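You operate a simulated robot arm through the tools that you are given. There is no shell and no other tool. Be economical: measure what you need, move in short steps, check, and stop when the job is done.

You run a simulated two-armed robot. Do the job below in one go: nothing can be reset, and whatever is moved stays where it is left.

TASK
Screw the lid back on the white jar on the top of the tea table.

Only the result counts: the job must be done as asked and must still hold three seconds after the hand-in. Knocking over, shifting, dropping, spilling or breaking anything else fails it. Lids that push on must go on centred and level and be pressed home; caps that screw on are set level and turned clockwise until they are tight.

THE ROBOT
Two 7-joint arms with two-finger parallel grippers on one trunk, on a base that drives. Base frame: it is fixed to the floor where the robot stands at the start and does not move with it; the origin is under the middle of the robot, x ahead of it, y to its left, z up; the surface under the hand at the start is at about z = 760. Units: mm, degrees, N and s.
The left shoulder is at the start at [90, 174, 1136], the right one opposite. With the tool pointing down near the work surface each hand reaches from about 100 to 720 mm from the robot's upright axis, wherever it stands, measured 20 degrees to its own side. Payload 3.6 kg a hand.
Tool frame (each hand has its own): the origin (TCP) lies between the finger pads and is the grasp point; the fingertips stand 30 mm ahead of it; z points along the fingers, y is the line along which they close. Largest opening 110 mm; finger width 20, thickness 10; the body of the gripper, 48 by 112 mm, starts 55 mm behind the TCP.
Orientation is told as [roll, pitch, yaw] about the base's x, y, z axes, in that order, counted from this pose: with the fingers straight down and closing along the base's y, the tool's x points along the base's -x, its y along +y and its z along -z.

THE INTERFACE
- The arms move only by the tool apply_moves. It takes "left_moves", "right_moves" or both (then of equal length, played together; a hand with none holds still); each is text: rows parted by semicolons, each of 7 numbers parted by spaces: the shift along the base's x, y, z in mm, then the turn, a rotation vector about the base's x, y, z in degrees, then the finger opening in mm, from 0 to 110. In form: tx ty tz rx ry rz gripper; .... A call has 1 to 8 rows; each row shifts and turns the commanded pose from where the row before left it. A row lasts 0.2 s, in which the tool goes at most 50 mm and 8.6 degrees; a call with a longer step from one row to the next is refused whole, and so is a gripper value outside its range. Where a pose cannot be reached the arm comes as near as it can. A force on the tool above 40 N (or 10 N above the force at the start of the call, whichever is more), or a blocked arm, ends the call early, and 0.2 s more pass. The fingers move at their own pace (about 153 mm/s each) and stop on an object; they squeeze with about 28 N. The grip force told is the motor's: it shows also when the fingers shut on nothing. Time passes only in rows, and 0.2 s behind the last, so rows that do not move let the fingers close. It gives the time, the measured TCP pose, the force on the tool (base axes), the opening and the grip force at its end, in the units of the frame above (readings bear some noise), with the torque about the TCP (base axes, N m) and any sound that the robot's microphone picked up.
- Cameras (640 x 400 px; columns grow to the right, rows downward): "scene" is now at [153.6, 74.1, 1311.9]; the picture's right is [0.66, -0.75, -0.00], its down [-0.48, -0.42, -0.77] and it looks along [0.58, 0.51, -0.63] (base axes); focal length 267 px, centre (320, 200). "left" rides on the left gripper at [72, -17, -103] in its tool frame; the picture's right is [0.23, 0.97, 0.00], its down [-0.76, 0.18, -0.62] and it looks along [-0.61, 0.14, 0.78] (tool axes); focal length 222 px, centre (320, 200). "right" rides on the right gripper at [72, 17, -103] in its tool frame; the picture's right is [-0.23, 0.97, 0.00], its down [-0.76, -0.18, -0.62] and it looks along [-0.61, -0.14, 0.78] (tool axes); focal length 222 px, centre (320, 200). There is no depth. A picture from a camera that has moved, and an enlarged one, comes with that camera's place and axes in the base frame and with its lens. The place of the scene camera against the robot may be out by one fixed shift of up to 25 mm in any direction.
- capture(camera): a new picture of that camera. No time passes.
- raise_lower(by): slides the trunk up (or, below 0, down) by that many mm; the arms and the scene camera ride with it, the base frame stays. It gives what a move gives, with no picture.
- base_move(legs): drives the robot by 1 to 6 legs, each [ahead, left, turn to the left] in mm, mm and degrees, along the robot's own axes; the way and the turn of a leg run together, so that a leg with both is an arc; at most 1500 mm and 180 degrees a leg. The arms and the cameras ride along, it lands a little off, and it stops where it bumps. It gives what a move gives.
- pan_tilt(pan, tilt): turns the head with the scene camera to pan (to the left, within 86 degrees either way) and tilt (down, from -29 to 69), counted from straight ahead of the robot. It gives what a move gives.
- enlarge(camera, box): a new picture of the part [left, top, right, bottom] of that camera's present view, enlarged. No time passes.
- sign_off(): hands the job in; it is judged then, once.

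Go step by step. Nothing tells you exact positions but the pictures and the camera data: compare them with the known pose of the tool, close in by small moves and look again before you grip or let go. The budget is 120 turns and 108 pictures, counting those below and the enlarged ones. Unless the task says otherwise, let go and move clear before handing in, and close with one line.

The tools are called after "Call:" by a JSON object that holds its "fn" and its "kwargs". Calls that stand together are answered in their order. apply_moves: Moves the arms, as the interface text tells. Its arguments: {"type":"object","properties":{"left_moves":{"type":"string"},"right_moves":{"type":"string"}},"required":[]} The other tools are called the same way: raise_lower (by) slides the trunk up or down; base_move (legs) drives the base; pan_tilt (pan, tilt) turns the head that bears the scene camera; capture (camera) takes a picture; enlarge (camera, box) takes an enlarged picture of a part of a camera's view; sign_off () hands the job in.

At the start:

```text
time_s: 0.0
left_tool_pos: [298.8, 426.8, 1126.8]
left_tool_rot: [-0.1, 0.0, 0.0]
left_ft_force: [0.3, 0.4, -0.5]
left_ft_torque: [-0.02, 0.0, -0.02]
left_opening: 110.1
left_grip_force: 0.1
right_tool_pos: [404.4, 75.6, 1133.0]
right_tool_rot: [0.0, 0.2, 0.1]
right_ft_force: [0.3, 0.1, 0.4]
right_ft_torque: [0.0, 0.0, -0.03]
right_opening: 110.0
right_grip_force: 0.1
trunk travel left (down, up): [-253.0, 510.0]
robot x, y, heading: [2.1, -0.6, 0.2]
head pan, tilt: [41.2, 39.2]
```

scene: 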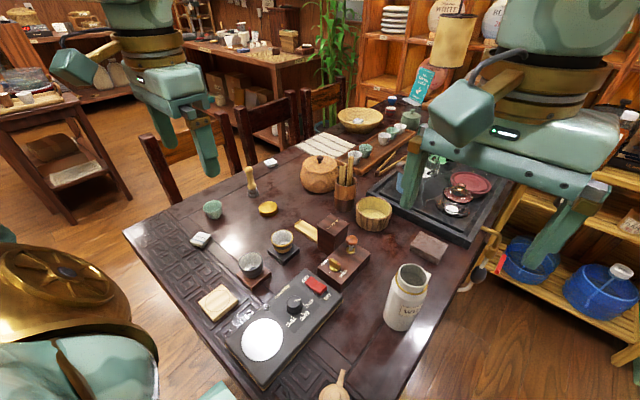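
right: 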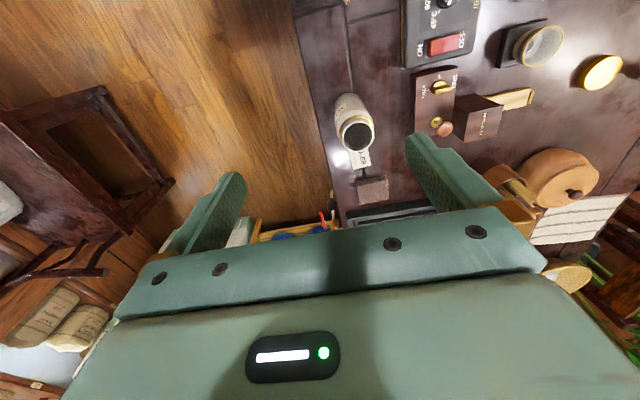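
left: 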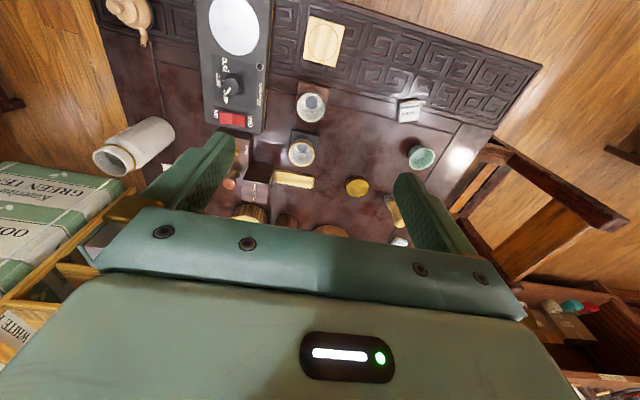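

The white jar stands open near the table's right edge; possible lids are the yellow disc and others. I'll look closer.

Call:
{"fn": "enlarge", "kwargs": {"camera": "scene", "box": [340, 230, 480, 350]}}

Call:
{"fn": "enlarge", "kwargs": {"camera": "scene", "box": [180, 150, 380, 290]}}

Call:
{"fn": "enlarge", "kwargs": {"camera": "scene", "box": [330, 80, 530, 250]}}

```text
3.33 times, centred on (410, 290) of scene
camera zoom: at [153.6, 74.1, 1311.9], right [0.66, -0.75, 0.0], down [-0.48, -0.42, -0.77], along [0.58, 0.51, -0.63], focal length 890 px, centre (20, -100)
```

zoom: 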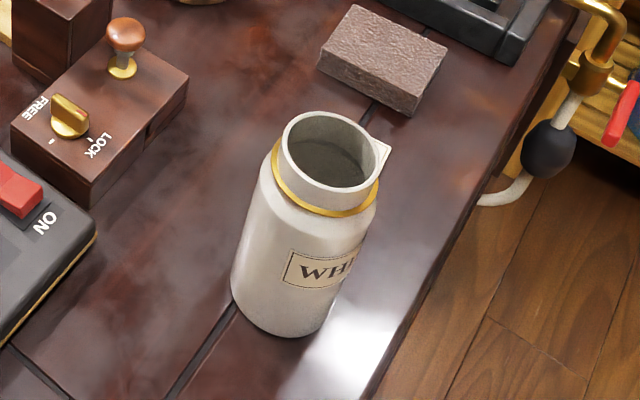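

```text
2.86 times, centred on (280, 220) of scene
camera zoom: at [153.6, 74.1, 1311.9], right [0.66, -0.75, 0.0], down [-0.48, -0.42, -0.77], along [0.58, 0.51, -0.63], focal length 763 px, centre (434, 143)
```

zoom: 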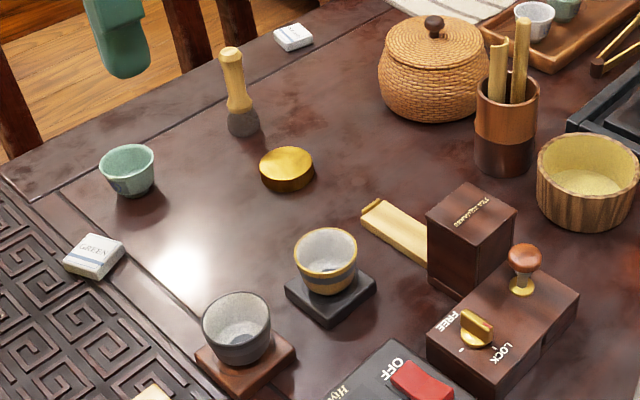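

```text
2.35 times, centred on (430, 165) of scene
camera zoom: at [153.6, 74.1, 1311.9], right [0.66, -0.75, 0.0], down [-0.48, -0.42, -0.77], along [0.58, 0.51, -0.63], focal length 628 px, centre (61, 282)
```

zoom: 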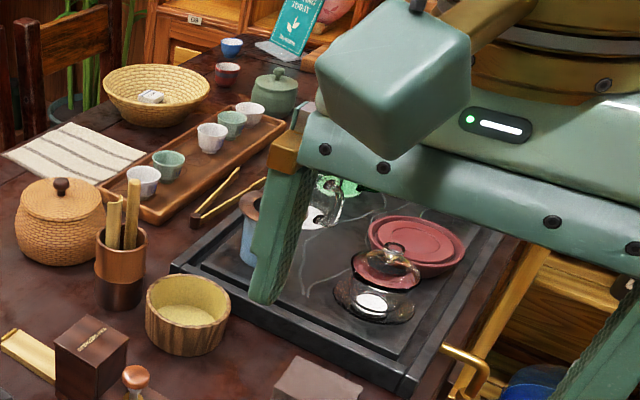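

The lid is the yellow disc at about (515, 572), beyond easy reach; the jar is at about (473, 118), mouth at z≈900. I'll drive left along the table edge to reach the lid.

Call:
{"fn": "base_move", "kwargs": {"legs": [[0, 220, 0]]}}

Call:
{"fn": "capture", "kwargs": {"camera": "left"}}

Call:
{"fn": "capture", "kwargs": {"camera": "right"}}

Call:
{"fn": "capture", "kwargs": {"camera": "scene"}}

```text
time_s: 1.7
left_tool_pos: [296.9, 652.6, 1126.4]
left_tool_rot: [-0.1, 0.0, 0.1]
left_ft_force: [0.0, 0.4, 0.0]
left_ft_torque: [-0.02, -0.01, -0.01]
left_opening: 110.1
left_grip_force: 0.0
right_tool_pos: [404.4, 300.7, 1131.5]
right_tool_rot: [0.0, 0.1, 0.0]
right_ft_force: [-0.1, 0.3, 0.9]
right_ft_torque: [0.0, 0.0, 0.01]
right_opening: 110.1
right_grip_force: 0.0
trunk travel left (down, up): [-253.0, 510.0]
robot x, y, heading: [2.8, 223.9, 0.2]
head pan, tilt: [41.2, 39.2]
```

```text
101 pictures are left
camera left: at [223.4, 636.7, 1230.3], right [-0.23, 0.97, 0.0], down [0.76, 0.18, 0.62], along [0.61, 0.14, -0.78], focal length 222 px, centre (320, 200)
```

left: 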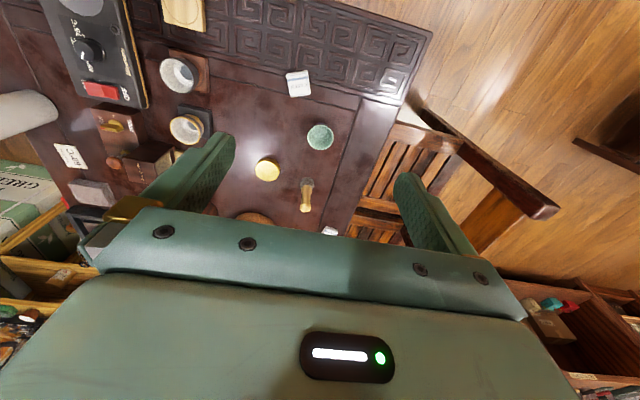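

```text
100 pictures are left
camera right: at [332.3, 317.2, 1236.7], right [0.22, 0.97, 0.0], down [0.76, -0.18, 0.62], along [0.61, -0.14, -0.78], focal length 222 px, centre (320, 200)
```

right: 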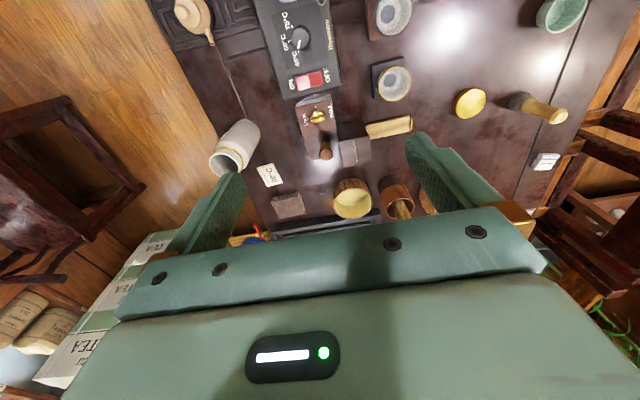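

```text
99 pictures are left
camera scene: at [153.1, 298.6, 1311.8], right [0.66, -0.75, 0.0], down [-0.48, -0.42, -0.77], along [0.58, 0.51, -0.63], focal length 267 px, centre (320, 200)
```

scene: 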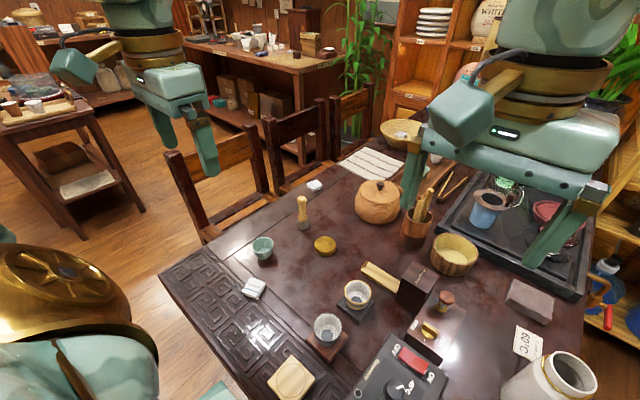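

The two wrist cameras put the lid at (518, 576), top near z 780. I'll bring the left hand above it.

Call:
{"fn": "apply_moves", "kwargs": {"left_moves": "31.6 -11 -32 0 0 0 110; 31.6 -11 -32 0 0 0 110; 31.6 -11 -32 0 0 0 110; 31.6 -11 -32 0 0 0 110; 31.6 -11 -32 0 0 0 100; 31.6 -11 -32 0 0 0 100; 31.6 -11 -32 0 0 0 100"}}

Call:
{"fn": "capture", "kwargs": {"camera": "left"}}

Call:
{"fn": "capture", "kwargs": {"camera": "scene"}}

```text
time_s: 3.3
left_tool_pos: [517.5, 573.7, 901.8]
left_tool_rot: [0.0, -0.1, 0.2]
left_ft_force: [0.6, -0.3, -0.8]
left_ft_torque: [-0.03, 0.03, 0.01]
left_opening: 99.9
left_grip_force: 0.0
right_tool_pos: [406.0, 298.7, 1131.3]
right_tool_rot: [0.0, 0.1, 0.1]
right_ft_force: [0.1, -0.8, -0.6]
right_ft_torque: [0.0, -0.02, -0.04]
right_opening: 110.0
right_grip_force: 0.0
trunk travel left (down, up): [-253.0, 510.0]
robot x, y, heading: [-1.1, 223.2, 0.3]
head pan, tilt: [41.2, 39.2]
```

```text
98 pictures are left
camera left: at [444.1, 558.3, 1005.3], right [-0.23, 0.97, 0.0], down [0.76, 0.18, 0.62], along [0.61, 0.14, -0.78], focal length 222 px, centre (320, 200)
```

left: 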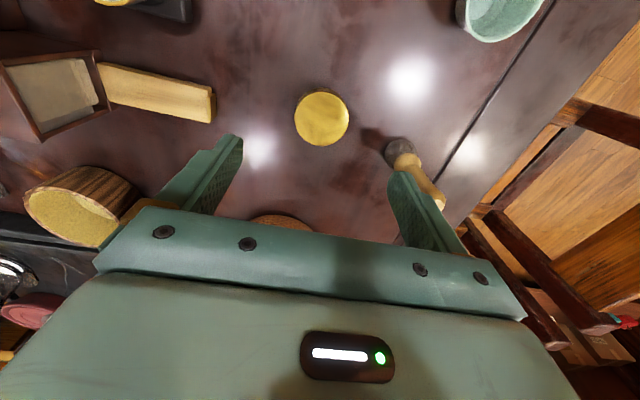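

```text
97 pictures are left
camera scene: at [154.6, 297.1, 1311.6], right [0.66, -0.75, 0.0], down [-0.48, -0.42, -0.77], along [0.58, 0.51, -0.63], focal length 267 px, centre (320, 200)
```

scene: 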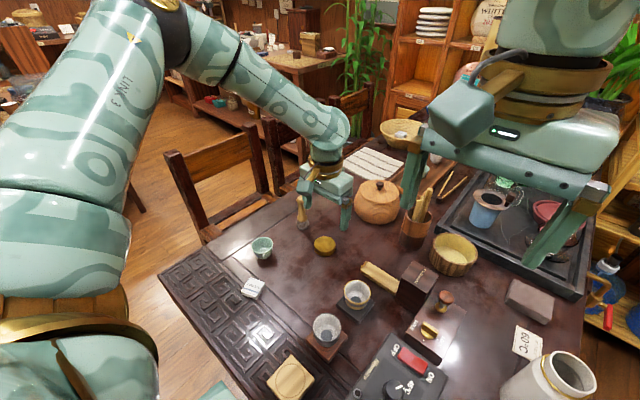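

The lid reads at (518, 577). I'll lower over it.

Call:
{"fn": "apply_moves", "kwargs": {"left_moves": "0.3 3 -30 0 0 0 84; 0 0 -30 0 0 0 84; 0 0 -25 0 0 0 84; 0 0 -15 0 0 0 84; 0 0 0 0 0 0 84"}}

Call:
{"fn": "capture", "kwargs": {"camera": "left"}}

Call:
{"fn": "enlarge", "kwargs": {"camera": "scene", "box": [260, 160, 390, 270]}}

```text
time_s: 4.5
left_tool_pos: [516.8, 579.1, 801.8]
left_tool_rot: [0.0, 0.0, 0.1]
left_ft_force: [-0.3, -0.5, -0.7]
left_ft_torque: [0.01, 0.0, -0.01]
left_opening: 83.9
left_grip_force: 0.0
right_tool_pos: [404.9, 298.6, 1132.5]
right_tool_rot: [0.0, 0.1, 0.1]
right_ft_force: [0.2, -0.6, -0.2]
right_ft_torque: [-0.04, 0.01, 0.01]
right_opening: 110.1
right_grip_force: 0.0
trunk travel left (down, up): [-253.0, 510.0]
robot x, y, heading: [-2.1, 223.3, 0.3]
head pan, tilt: [41.2, 39.2]
```

```text
96 pictures are left
camera left: at [443.7, 562.2, 905.7], right [-0.23, 0.97, 0.0], down [0.76, 0.18, 0.62], along [0.61, 0.14, -0.78], focal length 222 px, centre (320, 200)
```

left: 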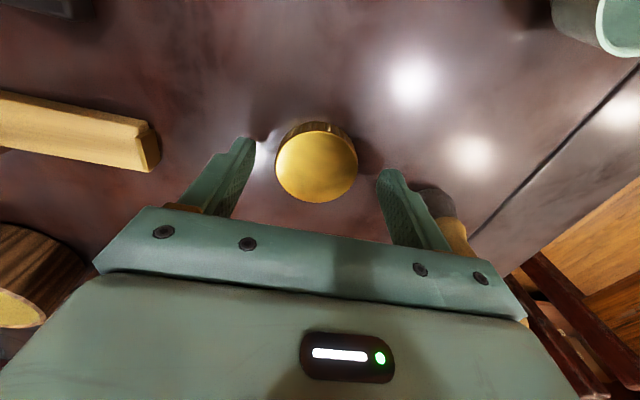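

```text
3.64 times, centred on (325, 215) of scene
camera zoom: at [153.2, 297.2, 1311.9], right [0.66, -0.75, 0.0], down [-0.48, -0.42, -0.77], along [0.58, 0.51, -0.63], focal length 971 px, centre (302, 146)
```

zoom: 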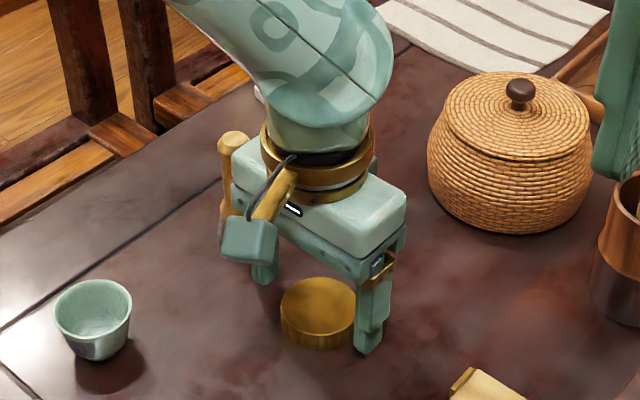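

The lid lies between the fingers, slightly off centre. I'll correct, go down the last few mm and close.

Call:
{"fn": "apply_moves", "kwargs": {"left_moves": "-1 -3 -4 0 0 0 84; 0 0 -3 0 0 0 84; 0 0 0 0 0 0 70; 0 0 0 0 0 0 45; 0 0 0 0 0 0 45; 0 0 0 0 0 0 45"}}

Call:
{"fn": "capture", "kwargs": {"camera": "left"}}

```text
time_s: 5.9
left_tool_pos: [515.9, 574.0, 796.5]
left_tool_rot: [0.0, 0.0, 0.1]
left_ft_force: [-1.0, 0.0, 0.3]
left_ft_torque: [0.05, 0.0, -0.02]
left_opening: 52.6
left_grip_force: 27.8
right_tool_pos: [404.5, 298.1, 1131.6]
right_tool_rot: [0.0, 0.1, 0.1]
right_ft_force: [0.1, -0.2, -0.2]
right_ft_torque: [0.0, -0.02, 0.03]
right_opening: 110.0
right_grip_force: 0.1
trunk travel left (down, up): [-253.0, 510.0]
robot x, y, heading: [5.3, 222.0, -0.1]
head pan, tilt: [41.2, 39.2]
```

```text
94 pictures are left
camera left: at [443.2, 558.1, 899.6], right [-0.23, 0.97, 0.0], down [0.76, 0.18, 0.62], along [0.61, 0.14, -0.78], focal length 222 px, centre (320, 200)
```

left: 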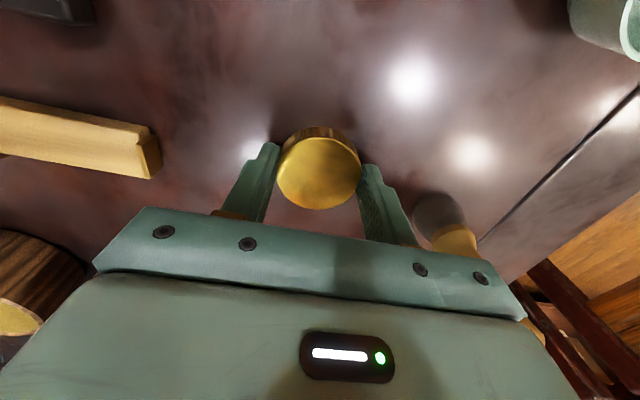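

The lid is held (52.6 mm). I lift it and then drive back.

Call:
{"fn": "apply_moves", "kwargs": {"left_moves": "0 0 20 0 0 0 45; 0 0 40 0 0 0 45; 0 0 45 0 0 0 45; -20 0 45 0 0 0 45; -20 0 45 0 0 0 45; -20 0 45 0 0 0 45"}}

Call:
{"fn": "base_move", "kwargs": {"legs": [[0, -235, 0]]}}

Call:
{"fn": "pan_tilt", "kwargs": {"pan": 10, "tilt": 48}}

Call:
{"fn": "capture", "kwargs": {"camera": "left"}}

Call:
{"fn": "capture", "kwargs": {"camera": "right"}}

Call:
{"fn": "capture", "kwargs": {"camera": "scene"}}

```text
time_s: 7.3
left_tool_pos: [452.4, 574.2, 1040.0]
left_tool_rot: [0.0, -0.1, 0.1]
left_ft_force: [-0.4, 0.5, 0.2]
left_ft_torque: [-0.01, -0.01, 0.04]
left_opening: 52.9
left_grip_force: 28.3
right_tool_pos: [403.2, 298.3, 1133.6]
right_tool_rot: [0.1, -0.1, 0.1]
right_ft_force: [-0.3, -0.7, 0.0]
right_ft_torque: [0.02, -0.03, 0.01]
right_opening: 110.1
right_grip_force: 0.1
trunk travel left (down, up): [-253.0, 510.0]
robot x, y, heading: [0.8, 222.1, 0.0]
head pan, tilt: [41.2, 39.2]
```

```text
time_s: 9.1
left_tool_pos: [456.5, 337.6, 1038.2]
left_tool_rot: [0.1, 0.1, -0.1]
left_ft_force: [-0.6, -0.5, 0.6]
left_ft_torque: [0.0, -0.01, 0.0]
left_opening: 52.8
left_grip_force: 27.7
right_tool_pos: [405.4, 60.5, 1133.1]
right_tool_rot: [0.1, 0.2, 0.0]
right_ft_force: [0.6, 0.4, 0.1]
right_ft_torque: [0.05, -0.03, 0.0]
right_opening: 110.0
right_grip_force: 0.1
trunk travel left (down, up): [-253.0, 510.0]
robot x, y, heading: [3.3, -10.8, -0.2]
head pan, tilt: [41.2, 39.2]
```

```text
time_s: 10.0
left_tool_pos: [456.2, 337.2, 1038.5]
left_tool_rot: [-0.1, 0.0, -0.1]
left_ft_force: [0.1, 0.6, -0.4]
left_ft_torque: [0.03, 0.01, -0.01]
left_opening: 52.8
left_grip_force: 27.4
right_tool_pos: [404.5, 62.5, 1132.5]
right_tool_rot: [0.1, 0.0, -0.1]
right_ft_force: [0.1, 0.1, 0.1]
right_ft_torque: [0.0, 0.01, 0.04]
right_opening: 109.6
right_grip_force: 0.1
trunk travel left (down, up): [-253.0, 510.0]
robot x, y, heading: [1.2, -14.1, -0.2]
head pan, tilt: [10.0, 48.0]
```

```text
93 pictures are left
camera left: at [383.9, 322.0, 1142.6], right [-0.23, 0.97, 0.0], down [0.76, 0.18, 0.62], along [0.61, 0.14, -0.78], focal length 222 px, centre (320, 200)
```

left: 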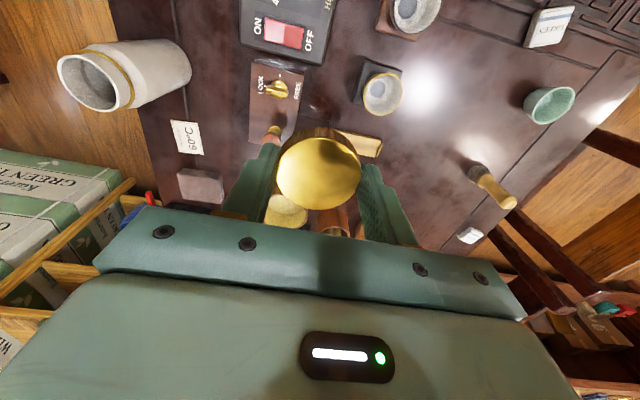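

```text
92 pictures are left
camera right: at [333.1, 79.9, 1236.8], right [0.23, 0.97, 0.0], down [0.76, -0.18, 0.62], along [0.61, -0.14, -0.78], focal length 222 px, centre (320, 200)
```

right: 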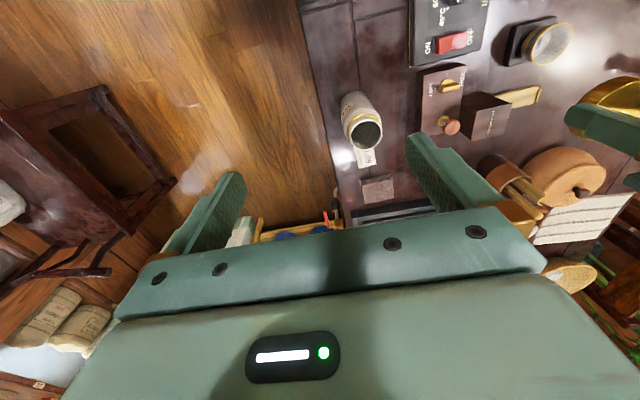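

```text
91 pictures are left
camera scene: at [167.0, 19.4, 1299.3], right [0.17, -0.98, 0.0], down [-0.73, -0.13, -0.67], along [0.66, 0.12, -0.74], focal length 267 px, centre (320, 200)
```

scene: 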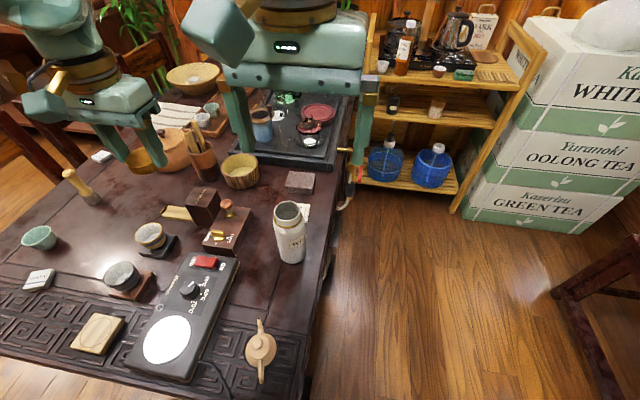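

I enlarge the jar in both wrist cameras to triangulate its mouth.

Call:
{"fn": "enlarge", "kwargs": {"camera": "left", "box": [40, 20, 200, 120]}}

Call:
{"fn": "enlarge", "kwargs": {"camera": "right", "box": [300, 80, 428, 160]}}

Call:
{"fn": "enlarge", "kwargs": {"camera": "scene", "box": [210, 180, 370, 280]}}

```text
4.00 times, centred on (120, 70) of left
camera zoom: at [383.9, 322.0, 1142.6], right [-0.23, 0.97, 0.0], down [0.76, 0.18, 0.62], along [0.61, 0.14, -0.78], focal length 888 px, centre (1120, 720)
```

zoom: 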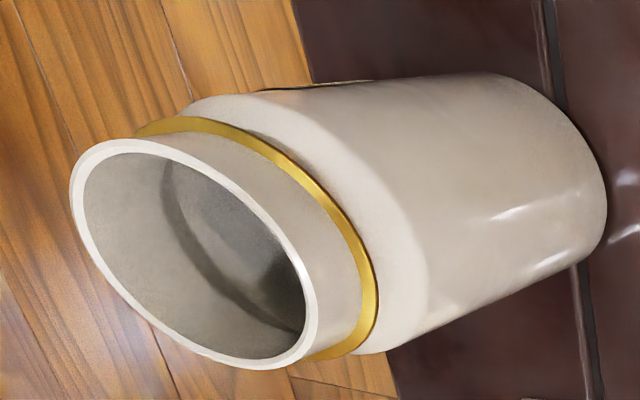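

```text
5.00 times, centred on (364, 120) of right
camera zoom: at [333.1, 79.9, 1236.8], right [0.23, 0.97, 0.0], down [0.76, -0.18, 0.62], along [0.61, -0.14, -0.78], focal length 1111 px, centre (100, 600)
```

zoom: 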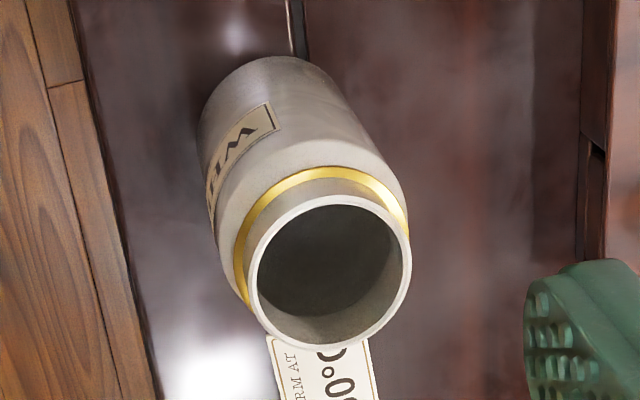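

```text
4.00 times, centred on (290, 230) of scene
camera zoom: at [167.0, 19.4, 1299.3], right [0.17, -0.98, 0.0], down [-0.73, -0.13, -0.67], along [0.66, 0.12, -0.74], focal length 1068 px, centre (440, 80)
```

zoom: 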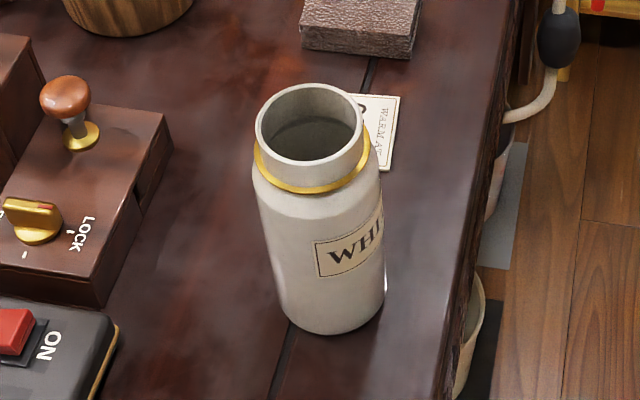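

Jar mouth: (479, 119), z≈910; body about 70 mm wide. The right hand will hold the body from the robot's right-front side, tilted ~55° from vertical, so I orient it first, high up.

Call:
{"fn": "apply_moves", "kwargs": {"right_moves": "-12 -8 -5 0 -8 0 110; -12 -8 -5 0 -8 0 110; -12 -8 -5 0 -8 0 110; -12 -8 -5 0 -8 0 110; -12 -8 -5 0 -8 0 110; -12 -8 -5 0 -8 0 110; -12 -8 -5 0 -8 0 110"}}

Call:
{"fn": "apply_moves", "kwargs": {"right_moves": "0 0 -10 0 0 7.6 110; 0 0 -10 0 0 7.6 110; 0 0 -10 0 0 7.6 110; 0 0 -10 0 0 7.6 110; 0 0 -10 0 0 7.6 110; 0 0 0 0 0 0 110"}}

Call:
{"fn": "capture", "kwargs": {"camera": "scene"}}

Call:
{"fn": "capture", "kwargs": {"camera": "right"}}

```text
time_s: 11.4
left_tool_pos: [456.7, 338.1, 1039.5]
left_tool_rot: [0.0, 0.0, -0.1]
left_ft_force: [0.3, -0.2, 0.1]
left_ft_torque: [0.02, -0.01, -0.06]
left_opening: 52.9
left_grip_force: 27.9
right_tool_pos: [341.2, 16.6, 1107.4]
right_tool_rot: [1.6, -45.4, -2.0]
right_ft_force: [0.4, -0.8, 0.0]
right_ft_torque: [0.0, -0.01, 0.01]
right_opening: 110.2
right_grip_force: 0.0
trunk travel left (down, up): [-253.0, 510.0]
robot x, y, heading: [-5.4, -8.3, -0.1]
head pan, tilt: [10.0, 48.0]
stopped in row 6 (right hand): the force on the tool passed its limit at 56 N (the readings are from after the stop); the commanded pose is now the measured one
```

```text
time_s: 11.7
left_tool_pos: [456.3, 336.5, 1039.5]
left_tool_rot: [0.1, 0.0, -0.2]
left_ft_force: [0.3, 0.6, -0.2]
left_ft_torque: [0.01, 0.0, 0.03]
left_opening: 53.0
left_grip_force: 28.1
right_tool_pos: [343.5, 17.9, 1106.7]
right_tool_rot: [3.2, -45.8, -0.1]
right_ft_force: [1.0, -0.9, 1.1]
right_ft_torque: [0.02, 0.06, 0.02]
right_opening: 110.1
right_grip_force: 0.1
trunk travel left (down, up): [-253.0, 510.0]
robot x, y, heading: [-0.0, -11.9, 0.0]
head pan, tilt: [10.0, 48.0]
stopped in row 1 (right hand): the force on the tool passed its limit at 59 N (the readings are from after the stop); the commanded pose is now the measured one
```

```text
87 pictures are left
camera scene: at [166.8, 18.9, 1299.3], right [0.17, -0.99, 0.0], down [-0.73, -0.13, -0.67], along [0.66, 0.12, -0.74], focal length 267 px, centre (320, 200)
```

scene: 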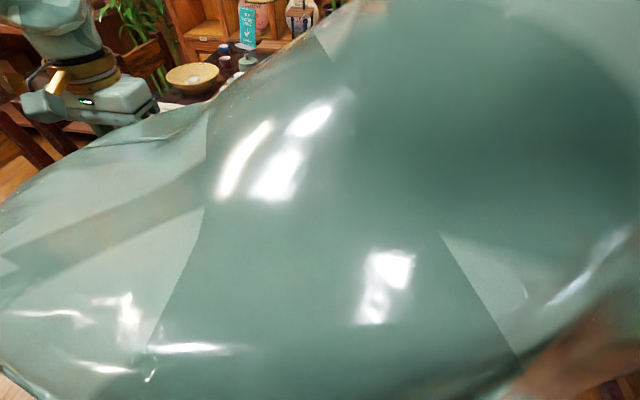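

```text
86 pictures are left
camera right: at [219.3, 30.8, 1128.7], right [0.12, 0.97, 0.2], down [0.09, -0.21, 0.97], along [0.99, -0.1, -0.11], focal length 222 px, centre (320, 200)
```

right: 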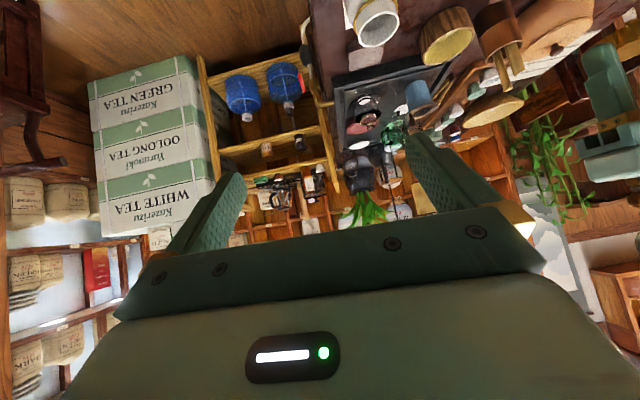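

The right forearm ran into the head. I'll move that hand forward, right and down, off the table's side, before orienting further.

Call:
{"fn": "apply_moves", "kwargs": {"right_moves": "12 -10 -20 0 0 0 110; 12 -15 -25 0 0 0 110; 12 -15 -25 0 0 0 110; 10 -15 -25 0 0 0 110; 0 -15 -25 0 0 0 110; 0 -15 -20 0 0 0 110"}}

Call:
{"fn": "capture", "kwargs": {"camera": "scene"}}

```text
time_s: 13.1
left_tool_pos: [457.4, 336.5, 1039.8]
left_tool_rot: [0.1, 0.0, -0.1]
left_ft_force: [1.1, 0.4, 0.0]
left_ft_torque: [-0.01, -0.01, 0.01]
left_opening: 53.0
left_grip_force: 28.1
right_tool_pos: [389.7, -66.9, 967.1]
right_tool_rot: [3.2, -45.7, -0.1]
right_ft_force: [0.2, 0.1, -0.6]
right_ft_torque: [0.01, 0.02, 0.01]
right_opening: 110.0
right_grip_force: 0.1
trunk travel left (down, up): [-253.0, 510.0]
robot x, y, heading: [4.1, -18.8, 0.3]
head pan, tilt: [10.0, 48.0]
```

```text
85 pictures are left
camera scene: at [167.2, 19.1, 1299.3], right [0.17, -0.98, 0.0], down [-0.73, -0.13, -0.67], along [0.66, 0.12, -0.74], focal length 267 px, centre (320, 200)
```

scene: 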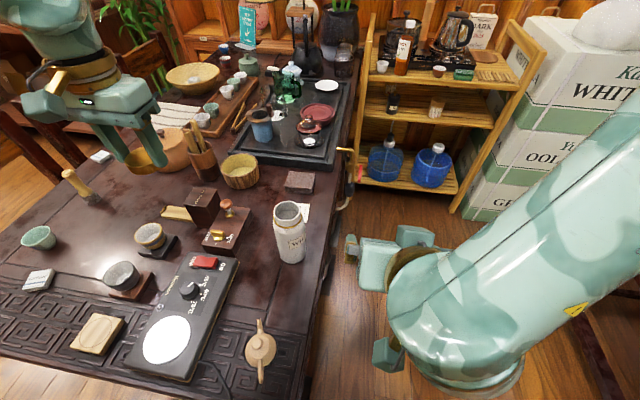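

Clear now. Yaw toward the jar and tilt a bit more.

Call:
{"fn": "apply_moves", "kwargs": {"right_moves": "0 0 -8 0 0 7.6 110; 0 0 -8 0 0 7.6 110; 0 0 -8 0 0 7.6 110; 0 0 -8 0 0 7.6 110; 0 0 -8 0 0 7.6 110; 0 0 -8 3.7 -4.7 0 110; 0 0 -8 3.7 -4.7 0 110; 0 0 0 0 0 0 110"}}

Call:
{"fn": "capture", "kwargs": {"camera": "scene"}}

Call:
{"fn": "capture", "kwargs": {"camera": "right"}}

```text
time_s: 14.9
left_tool_pos: [456.6, 337.3, 1039.0]
left_tool_rot: [-0.1, 0.0, -0.1]
left_ft_force: [-0.6, 0.1, -0.6]
left_ft_torque: [-0.02, -0.01, 0.03]
left_opening: 52.7
left_grip_force: 28.3
right_tool_pos: [425.9, -103.3, 953.5]
right_tool_rot: [13.5, -48.1, 25.0]
right_ft_force: [0.5, -0.2, 0.1]
right_ft_torque: [-0.03, -0.01, 0.02]
right_opening: 110.1
right_grip_force: 0.0
right hand out of reach, approached as far as the arm can: row 1, 2, 3, 4, 6, 7
trunk travel left (down, up): [-253.0, 510.0]
robot x, y, heading: [-1.6, -13.0, -0.0]
head pan, tilt: [10.0, 48.0]
```

```text
84 pictures are left
camera scene: at [167.0, 19.3, 1299.3], right [0.17, -0.98, 0.0], down [-0.73, -0.13, -0.67], along [0.66, 0.12, -0.74], focal length 267 px, centre (320, 200)
```

scene: 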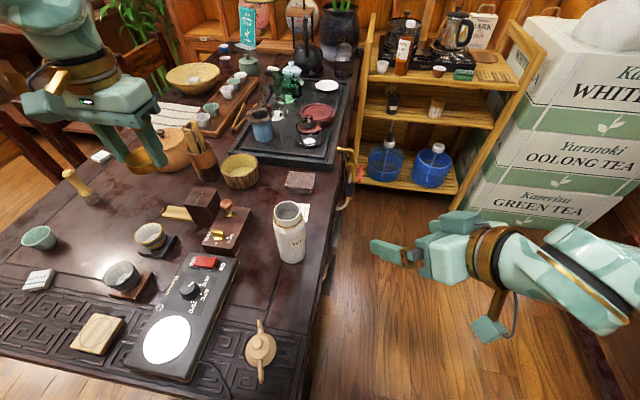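

```text
83 pictures are left
camera right: at [314.4, -162.1, 970.2], right [-0.42, 0.85, 0.32], down [0.21, -0.25, 0.94], along [0.88, 0.46, -0.08], focal length 222 px, centre (320, 200)
```

right: 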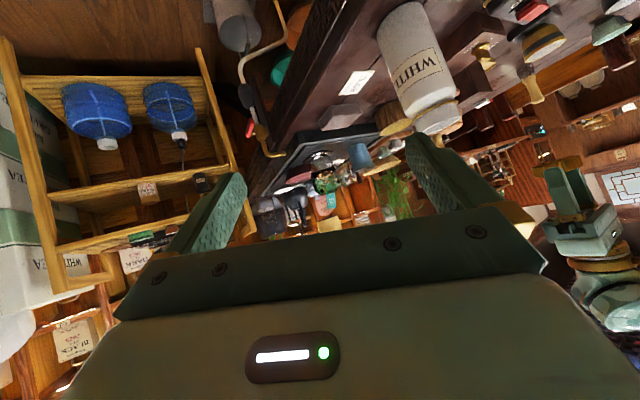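

The hand points about 40° below horizontal toward the jar, with a slight roll. I'll move it to the stand-off on the approach line and level the roll.

Call:
{"fn": "apply_moves", "kwargs": {"right_moves": "-5 30 -10 0 0 0 110; -5 30 -10 -2.15 -2 2.5 110; -5 30 -10 -2.15 -2 2.5 110; -5 30 -10 -2.15 -2 2.5 110; -4 31 -8 0 0 0 110; 0 0 0 0 0 0 110"}}

Call:
{"fn": "capture", "kwargs": {"camera": "right"}}

Call:
{"fn": "capture", "kwargs": {"camera": "scene"}}

```text
time_s: 16.3
left_tool_pos: [456.1, 337.0, 1038.2]
left_tool_rot: [0.1, 0.0, -0.1]
left_ft_force: [0.3, -0.5, -0.1]
left_ft_torque: [-0.01, 0.01, -0.02]
left_opening: 52.8
left_grip_force: 27.7
right_tool_pos: [427.0, -132.6, 921.9]
right_tool_rot: [0.3, -49.5, 42.4]
right_ft_force: [0.5, 0.4, 0.4]
right_ft_torque: [-0.01, 0.0, -0.01]
right_opening: 110.0
right_grip_force: 0.1
right hand out of reach, approached as far as the arm can: row 1, 2, 3, 4, 5
trunk travel left (down, up): [-253.0, 510.0]
robot x, y, heading: [0.8, -13.7, 0.2]
head pan, tilt: [10.0, 48.0]
```

```text
82 pictures are left
camera right: at [323.4, -203.3, 934.4], right [-0.55, 0.82, 0.18], down [0.14, -0.12, 0.98], along [0.82, 0.57, -0.05], focal length 222 px, centre (320, 200)
```

right: 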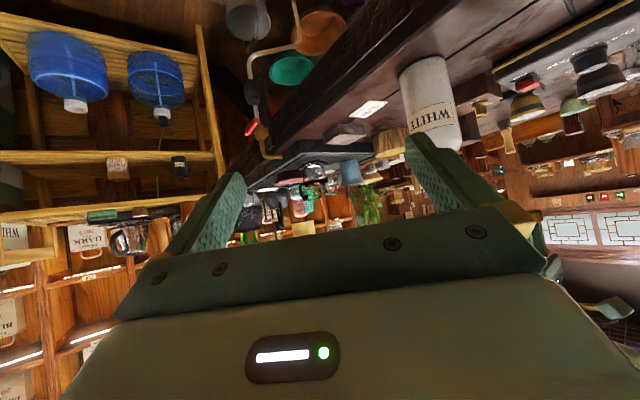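

```text
81 pictures are left
camera scene: at [166.9, 19.1, 1299.3], right [0.17, -0.98, 0.0], down [-0.73, -0.13, -0.67], along [0.66, 0.12, -0.74], focal length 267 px, centre (320, 200)
```

scene: 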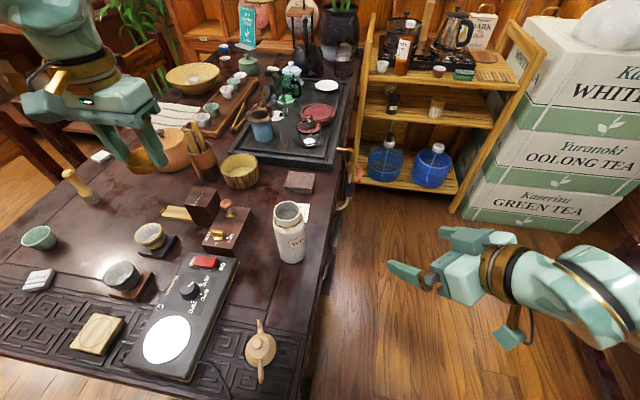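

The arm is folded too tightly for that pose. I'll back the robot off 160 mm to give it room.

Call:
{"fn": "base_move", "kwargs": {"legs": [[-160, -20, 0]]}}

Call:
{"fn": "apply_moves", "kwargs": {"right_moves": "30 10 0 0 0 0 110; 30 20 0 0 0 0 110; 25 30 0 0 0 0 110; 15 40 0 0 0 0 110; 10 40 0 0 0 0 110; 0 20 0 0 0 0 110; 0 0 0 0 0 0 110"}}

Call:
{"fn": "capture", "kwargs": {"camera": "scene"}}

Call:
{"fn": "capture", "kwargs": {"camera": "right"}}

```text
time_s: 17.8
left_tool_pos: [293.1, 317.1, 1039.0]
left_tool_rot: [0.0, -0.1, -0.3]
left_ft_force: [-0.7, 0.2, -0.1]
left_ft_torque: [0.02, 0.0, 0.01]
left_opening: 53.1
left_grip_force: 28.2
right_tool_pos: [262.1, -151.6, 921.1]
right_tool_rot: [0.4, -49.5, 42.4]
right_ft_force: [0.8, 1.1, 0.8]
right_ft_torque: [0.01, 0.0, 0.02]
right_opening: 110.2
right_grip_force: 0.1
trunk travel left (down, up): [-253.0, 510.0]
robot x, y, heading: [-160.2, -33.4, -0.1]
head pan, tilt: [10.0, 48.0]
```

```text
time_s: 19.4
left_tool_pos: [293.9, 317.7, 1038.4]
left_tool_rot: [0.0, 0.0, -0.3]
left_ft_force: [0.0, 0.0, 0.2]
left_ft_torque: [0.02, 0.01, -0.02]
left_opening: 52.8
left_grip_force: 27.8
right_tool_pos: [374.6, 8.6, 919.3]
right_tool_rot: [0.5, -49.6, 42.3]
right_ft_force: [0.2, -0.9, -0.7]
right_ft_torque: [-0.02, 0.0, 0.02]
right_opening: 110.1
right_grip_force: 0.0
trunk travel left (down, up): [-253.0, 510.0]
robot x, y, heading: [-166.8, -29.9, -0.1]
head pan, tilt: [10.0, 48.0]
```

```text
80 pictures are left
camera scene: at [3.7, -0.8, 1299.3], right [0.17, -0.99, 0.0], down [-0.73, -0.13, -0.67], along [0.66, 0.11, -0.74], focal length 267 px, centre (320, 200)
```

scene: 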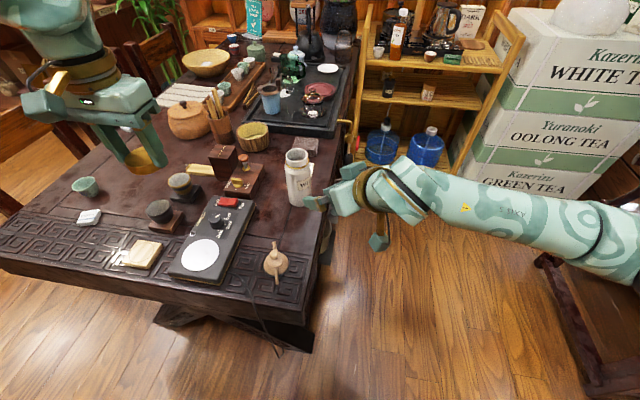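

```text
79 pictures are left
camera right: at [271.3, -63.1, 933.0], right [-0.55, 0.82, 0.18], down [0.14, -0.12, 0.98], along [0.82, 0.57, -0.05], focal length 222 px, centre (320, 200)
```

right: 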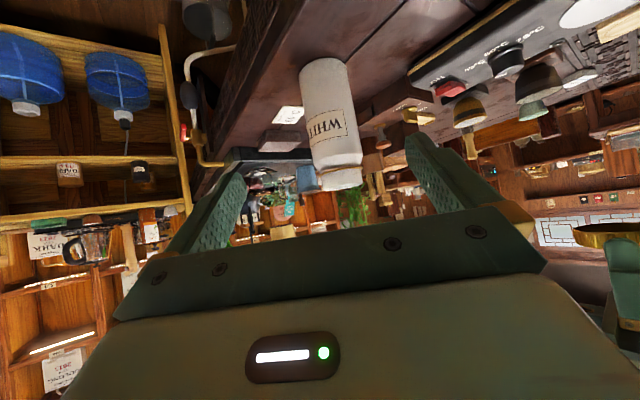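

Reachable now. I'll move to 90 mm short of the grasp on the approach line, then look.

Call:
{"fn": "apply_moves", "kwargs": {"right_moves": "-7 9 0 0 0 0 110; 15 13 -11 0 0 0 110; 18 16 -11 0 0 0 110; 18 17 -11 0 0 0 110; 0 0 0 0 0 0 110"}}

Call:
{"fn": "capture", "kwargs": {"camera": "right"}}

Call:
{"fn": "enlarge", "kwargs": {"camera": "scene", "box": [230, 130, 390, 230]}}

```text
time_s: 20.6
left_tool_pos: [293.9, 317.6, 1039.0]
left_tool_rot: [0.1, 0.0, -0.1]
left_ft_force: [0.5, -0.6, -0.2]
left_ft_torque: [-0.01, 0.0, -0.06]
left_opening: 52.8
left_grip_force: 27.8
right_tool_pos: [418.4, 61.3, 887.1]
right_tool_rot: [0.5, -49.6, 42.4]
right_ft_force: [0.4, -0.9, 0.5]
right_ft_torque: [0.01, 0.01, -0.01]
right_opening: 110.1
right_grip_force: 0.0
trunk travel left (down, up): [-253.0, 510.0]
robot x, y, heading: [-161.5, -28.3, -0.2]
head pan, tilt: [10.0, 48.0]
```

```text
78 pictures are left
camera right: at [313.0, -10.5, 900.1], right [-0.55, 0.82, 0.18], down [0.14, -0.12, 0.98], along [0.82, 0.57, -0.05], focal length 222 px, centre (320, 200)
```

right: 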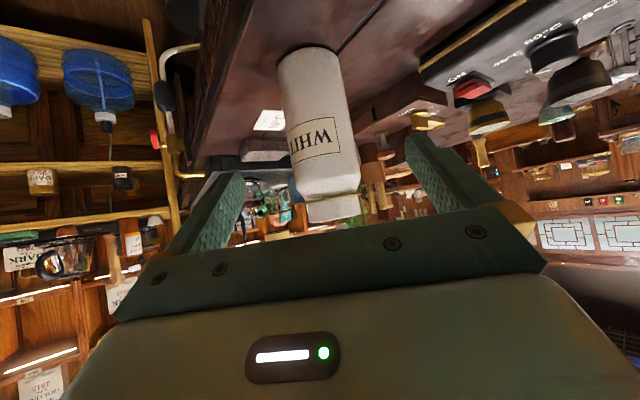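

```text
4.00 times, centred on (310, 180) of scene
camera zoom: at [3.4, -0.9, 1299.3], right [0.17, -0.99, 0.0], down [-0.73, -0.13, -0.67], along [0.66, 0.12, -0.74], focal length 1068 px, centre (360, 280)
```

zoom: 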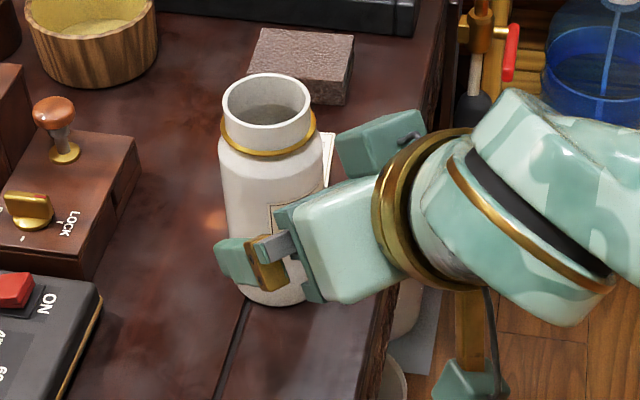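

Everything agrees to ~2 mm. I'll slide the fingers around the jar body.

Call:
{"fn": "apply_moves", "kwargs": {"right_moves": "12.5 12 -14.8 0 0 0 110; 12.5 12 -14.8 0 0 0 110; 12.5 12 -14.8 0 0 0 110; 12.5 12 -14.8 0 0 0 110; 0 0 0 0 0 0 110"}}

Call:
{"fn": "capture", "kwargs": {"camera": "right"}}

Call:
{"fn": "enlarge", "kwargs": {"camera": "scene", "box": [230, 130, 390, 230]}}

```text
time_s: 21.8
left_tool_pos: [293.8, 316.6, 1039.4]
left_tool_rot: [0.2, 0.0, -0.2]
left_ft_force: [-0.3, -0.4, -0.5]
left_ft_torque: [-0.02, 0.01, -0.03]
left_opening: 52.5
left_grip_force: 28.1
right_tool_pos: [468.3, 113.1, 828.7]
right_tool_rot: [0.4, -49.5, 42.4]
right_ft_force: [0.2, 0.0, 0.6]
right_ft_torque: [0.03, -0.02, 0.03]
right_opening: 110.0
right_grip_force: 0.1
trunk travel left (down, up): [-253.0, 510.0]
robot x, y, heading: [-162.5, -32.7, 0.2]
head pan, tilt: [10.0, 48.0]
```

```text
76 pictures are left
camera right: at [364.3, 41.4, 842.1], right [-0.55, 0.82, 0.18], down [0.14, -0.12, 0.98], along [0.82, 0.57, -0.05], focal length 222 px, centre (320, 200)
```

right: 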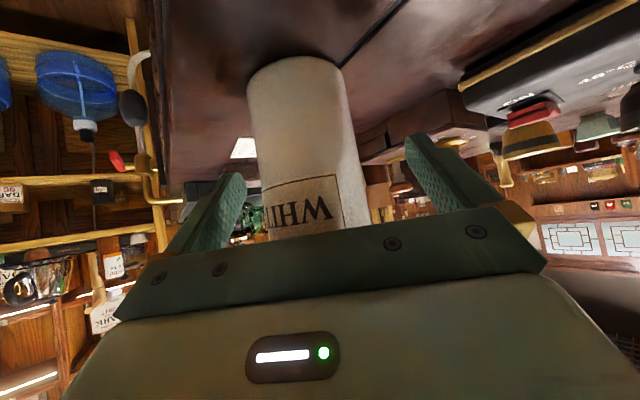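

```text
4.00 times, centred on (310, 180) of scene
camera zoom: at [3.6, -0.8, 1299.3], right [0.17, -0.99, 0.0], down [-0.73, -0.13, -0.67], along [0.66, 0.11, -0.74], focal length 1068 px, centre (360, 280)
```

zoom: 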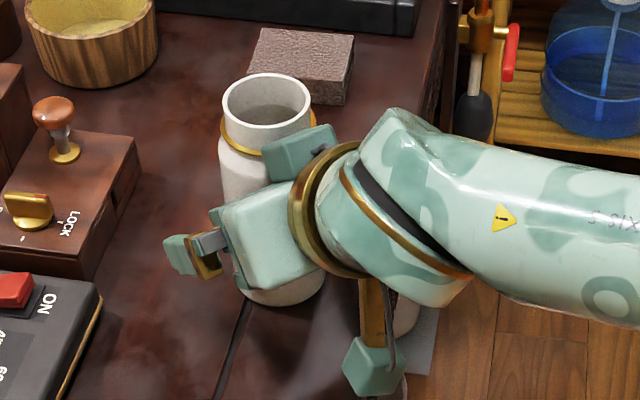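

Jar is between the fingers; a small lateral correction, then close.

Call:
{"fn": "apply_moves", "kwargs": {"right_moves": "1.5 -2.5 0 0 0 0 110; 0 0 0 0 0 0 110; 0 0 0 0 0 0 90; 0 0 0 0 0 0 80; 0 0 0 0 0 0 60; 0 0 0 0 0 0 60"}}

Call:
{"fn": "capture", "kwargs": {"camera": "right"}}

Call:
{"fn": "enlarge", "kwargs": {"camera": "scene", "box": [230, 130, 390, 230]}}

```text
time_s: 23.2
left_tool_pos: [294.5, 317.2, 1038.9]
left_tool_rot: [0.1, -0.1, -0.2]
left_ft_force: [0.1, 0.9, -0.8]
left_ft_torque: [-0.01, -0.02, 0.02]
left_opening: 52.8
left_grip_force: 28.6
right_tool_pos: [469.8, 110.7, 830.2]
right_tool_rot: [0.3, -49.5, 42.3]
right_ft_force: [1.7, -0.5, 0.1]
right_ft_torque: [-0.16, -0.18, -0.03]
right_opening: 61.3
right_grip_force: 27.5
trunk travel left (down, up): [-253.0, 510.0]
robot x, y, heading: [-162.5, -32.9, -0.3]
head pan, tilt: [10.0, 48.0]
```

```text
74 pictures are left
camera right: at [365.7, 38.2, 842.7], right [-0.55, 0.82, 0.18], down [0.14, -0.12, 0.98], along [0.82, 0.57, -0.05], focal length 222 px, centre (320, 200)
```

right: 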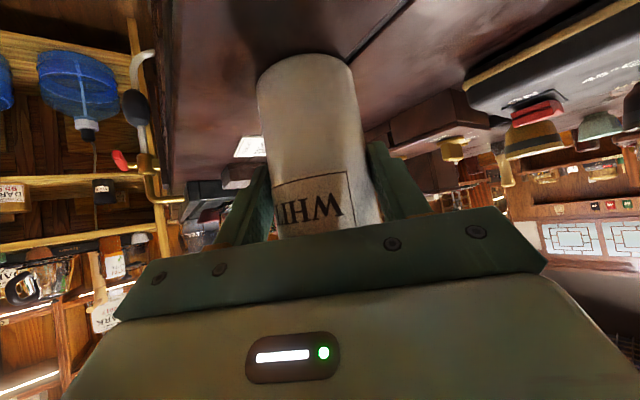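

```text
4.00 times, centred on (310, 180) of scene
camera zoom: at [3.7, -0.7, 1299.3], right [0.17, -0.99, 0.0], down [-0.73, -0.13, -0.67], along [0.66, 0.11, -0.74], focal length 1068 px, centre (360, 280)
```

zoom: 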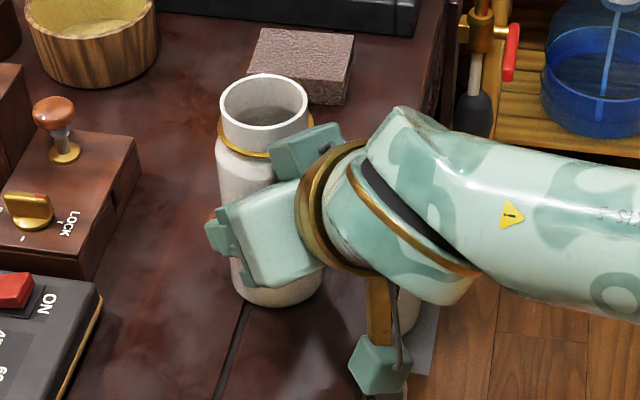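

Jar held. Now bring the left hand with the lid near the jar's left side and re-measure the mouth.

Call:
{"fn": "apply_moves", "kwargs": {"left_moves": "41 -19 -4 0 0 0 45; 41 -19 -4 0 0 0 45; 41 -19 -4 0 0 0 45; 41 -19 -4 0 0 0 45; 41 -19 -4 0 0 0 45; 0 0 0 0 0 0 45"}}

Call:
{"fn": "capture", "kwargs": {"camera": "left"}}

Call:
{"fn": "capture", "kwargs": {"camera": "scene"}}

```text
time_s: 24.6
left_tool_pos: [462.9, 241.4, 1017.6]
left_tool_rot: [0.2, 0.0, -0.1]
left_ft_force: [0.4, -0.3, -0.6]
left_ft_torque: [0.0, -0.01, 0.01]
left_opening: 52.9
left_grip_force: 27.9
left hand out of reach, approached as far as the arm can: row 5
right_tool_pos: [469.6, 109.2, 829.4]
right_tool_rot: [0.3, -49.5, 42.3]
right_ft_force: [-1.2, -0.4, 2.6]
right_ft_torque: [-0.09, -0.04, -0.02]
right_opening: 61.2
right_grip_force: 27.9
trunk travel left (down, up): [-253.0, 510.0]
robot x, y, heading: [-167.4, -31.4, -0.1]
head pan, tilt: [10.0, 48.0]
```

```text
72 pictures are left
camera left: at [389.7, 226.2, 1120.6], right [-0.23, 0.97, 0.0], down [0.76, 0.18, 0.62], along [0.61, 0.14, -0.78], focal length 222 px, centre (320, 200)
```

left: 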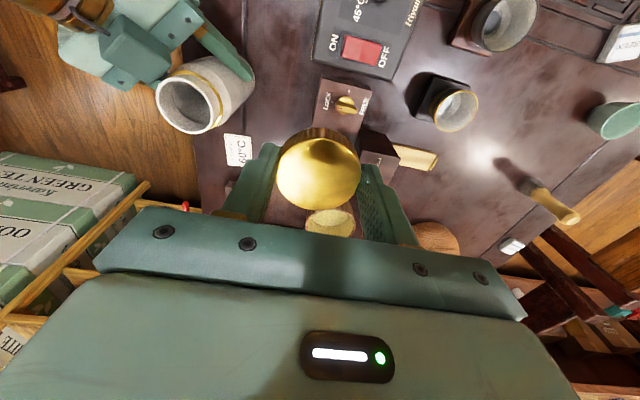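

```text
71 pictures are left
camera scene: at [3.4, -0.6, 1299.3], right [0.17, -0.99, 0.0], down [-0.73, -0.13, -0.67], along [0.66, 0.12, -0.74], focal length 267 px, centre (320, 200)
```

scene: 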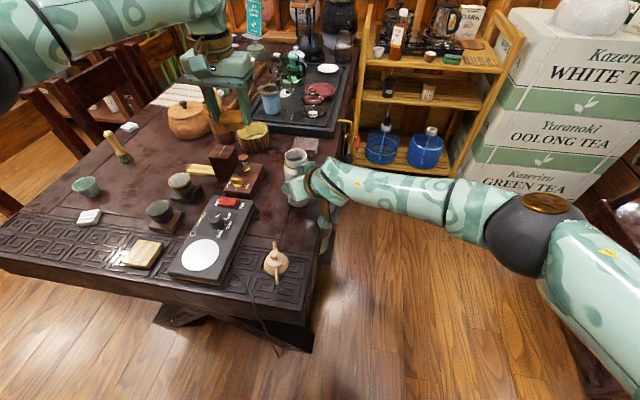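

Call:
{"fn": "enlarge", "kwargs": {"camera": "left", "box": [130, 50, 258, 130]}}

```text
5.00 times, centred on (194, 90) of left
camera zoom: at [389.7, 226.2, 1120.6], right [-0.23, 0.97, 0.0], down [0.76, 0.18, 0.62], along [0.61, 0.14, -0.78], focal length 1111 px, centre (950, 750)
```

zoom: 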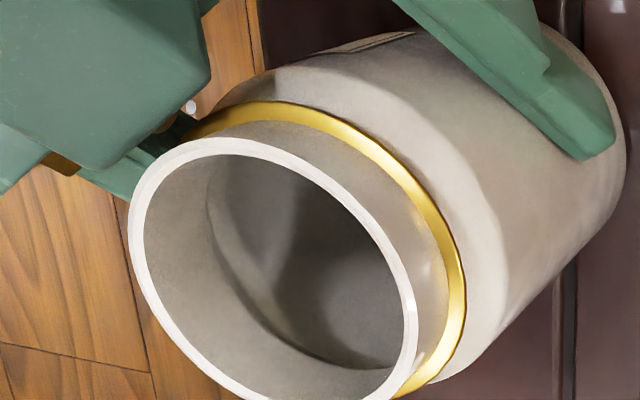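

The mouth seems to have shifted a few mm on gripping. I'll come closer for a better reading.

Call:
{"fn": "apply_moves", "kwargs": {"left_moves": "5 -18 -20 0 0 0 45; 5 -18 -20 0 0 0 45; 4 -15 -17 0 0 0 45; 0 0 0 0 0 0 45"}}

Call:
{"fn": "capture", "kwargs": {"camera": "left"}}

Call:
{"fn": "enlarge", "kwargs": {"camera": "scene", "box": [200, 100, 360, 200]}}

```text
time_s: 25.6
left_tool_pos: [443.2, 207.5, 963.2]
left_tool_rot: [0.0, -0.1, -0.2]
left_ft_force: [0.2, 0.8, -0.5]
left_ft_torque: [0.0, -0.01, 0.04]
left_opening: 53.0
left_grip_force: 27.7
left hand out of reach, approached as far as the arm can: row 1, 2, 3
right_tool_pos: [469.3, 110.9, 829.5]
right_tool_rot: [0.4, -49.6, 42.4]
right_ft_force: [-1.5, -0.2, 0.7]
right_ft_torque: [-0.02, 0.01, 0.0]
right_opening: 61.2
right_grip_force: 27.8
trunk travel left (down, up): [-253.0, 510.0]
robot x, y, heading: [-161.1, -31.7, -0.0]
head pan, tilt: [10.0, 48.0]
```

```text
69 pictures are left
camera left: at [370.4, 192.0, 1067.5], right [-0.22, 0.97, 0.0], down [0.76, 0.18, 0.62], along [0.61, 0.14, -0.78], focal length 222 px, centre (320, 200)
```

left: 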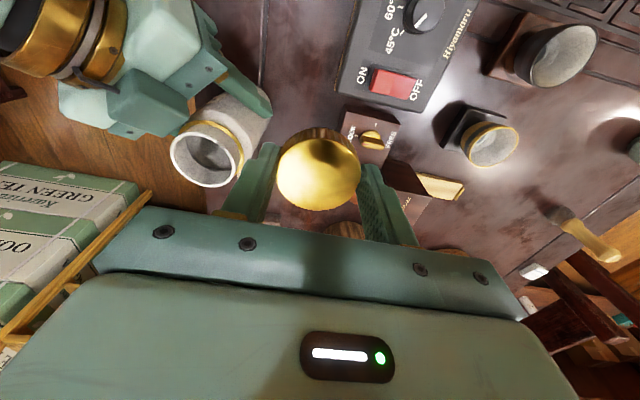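

```text
4.00 times, centred on (280, 150) of scene
camera zoom: at [3.5, -0.6, 1299.3], right [0.17, -0.99, 0.0], down [-0.73, -0.13, -0.67], along [0.66, 0.11, -0.74], focal length 1068 px, centre (480, 400)
```

zoom: 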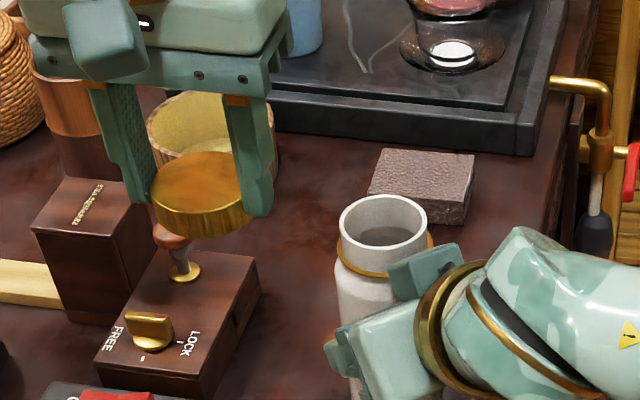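

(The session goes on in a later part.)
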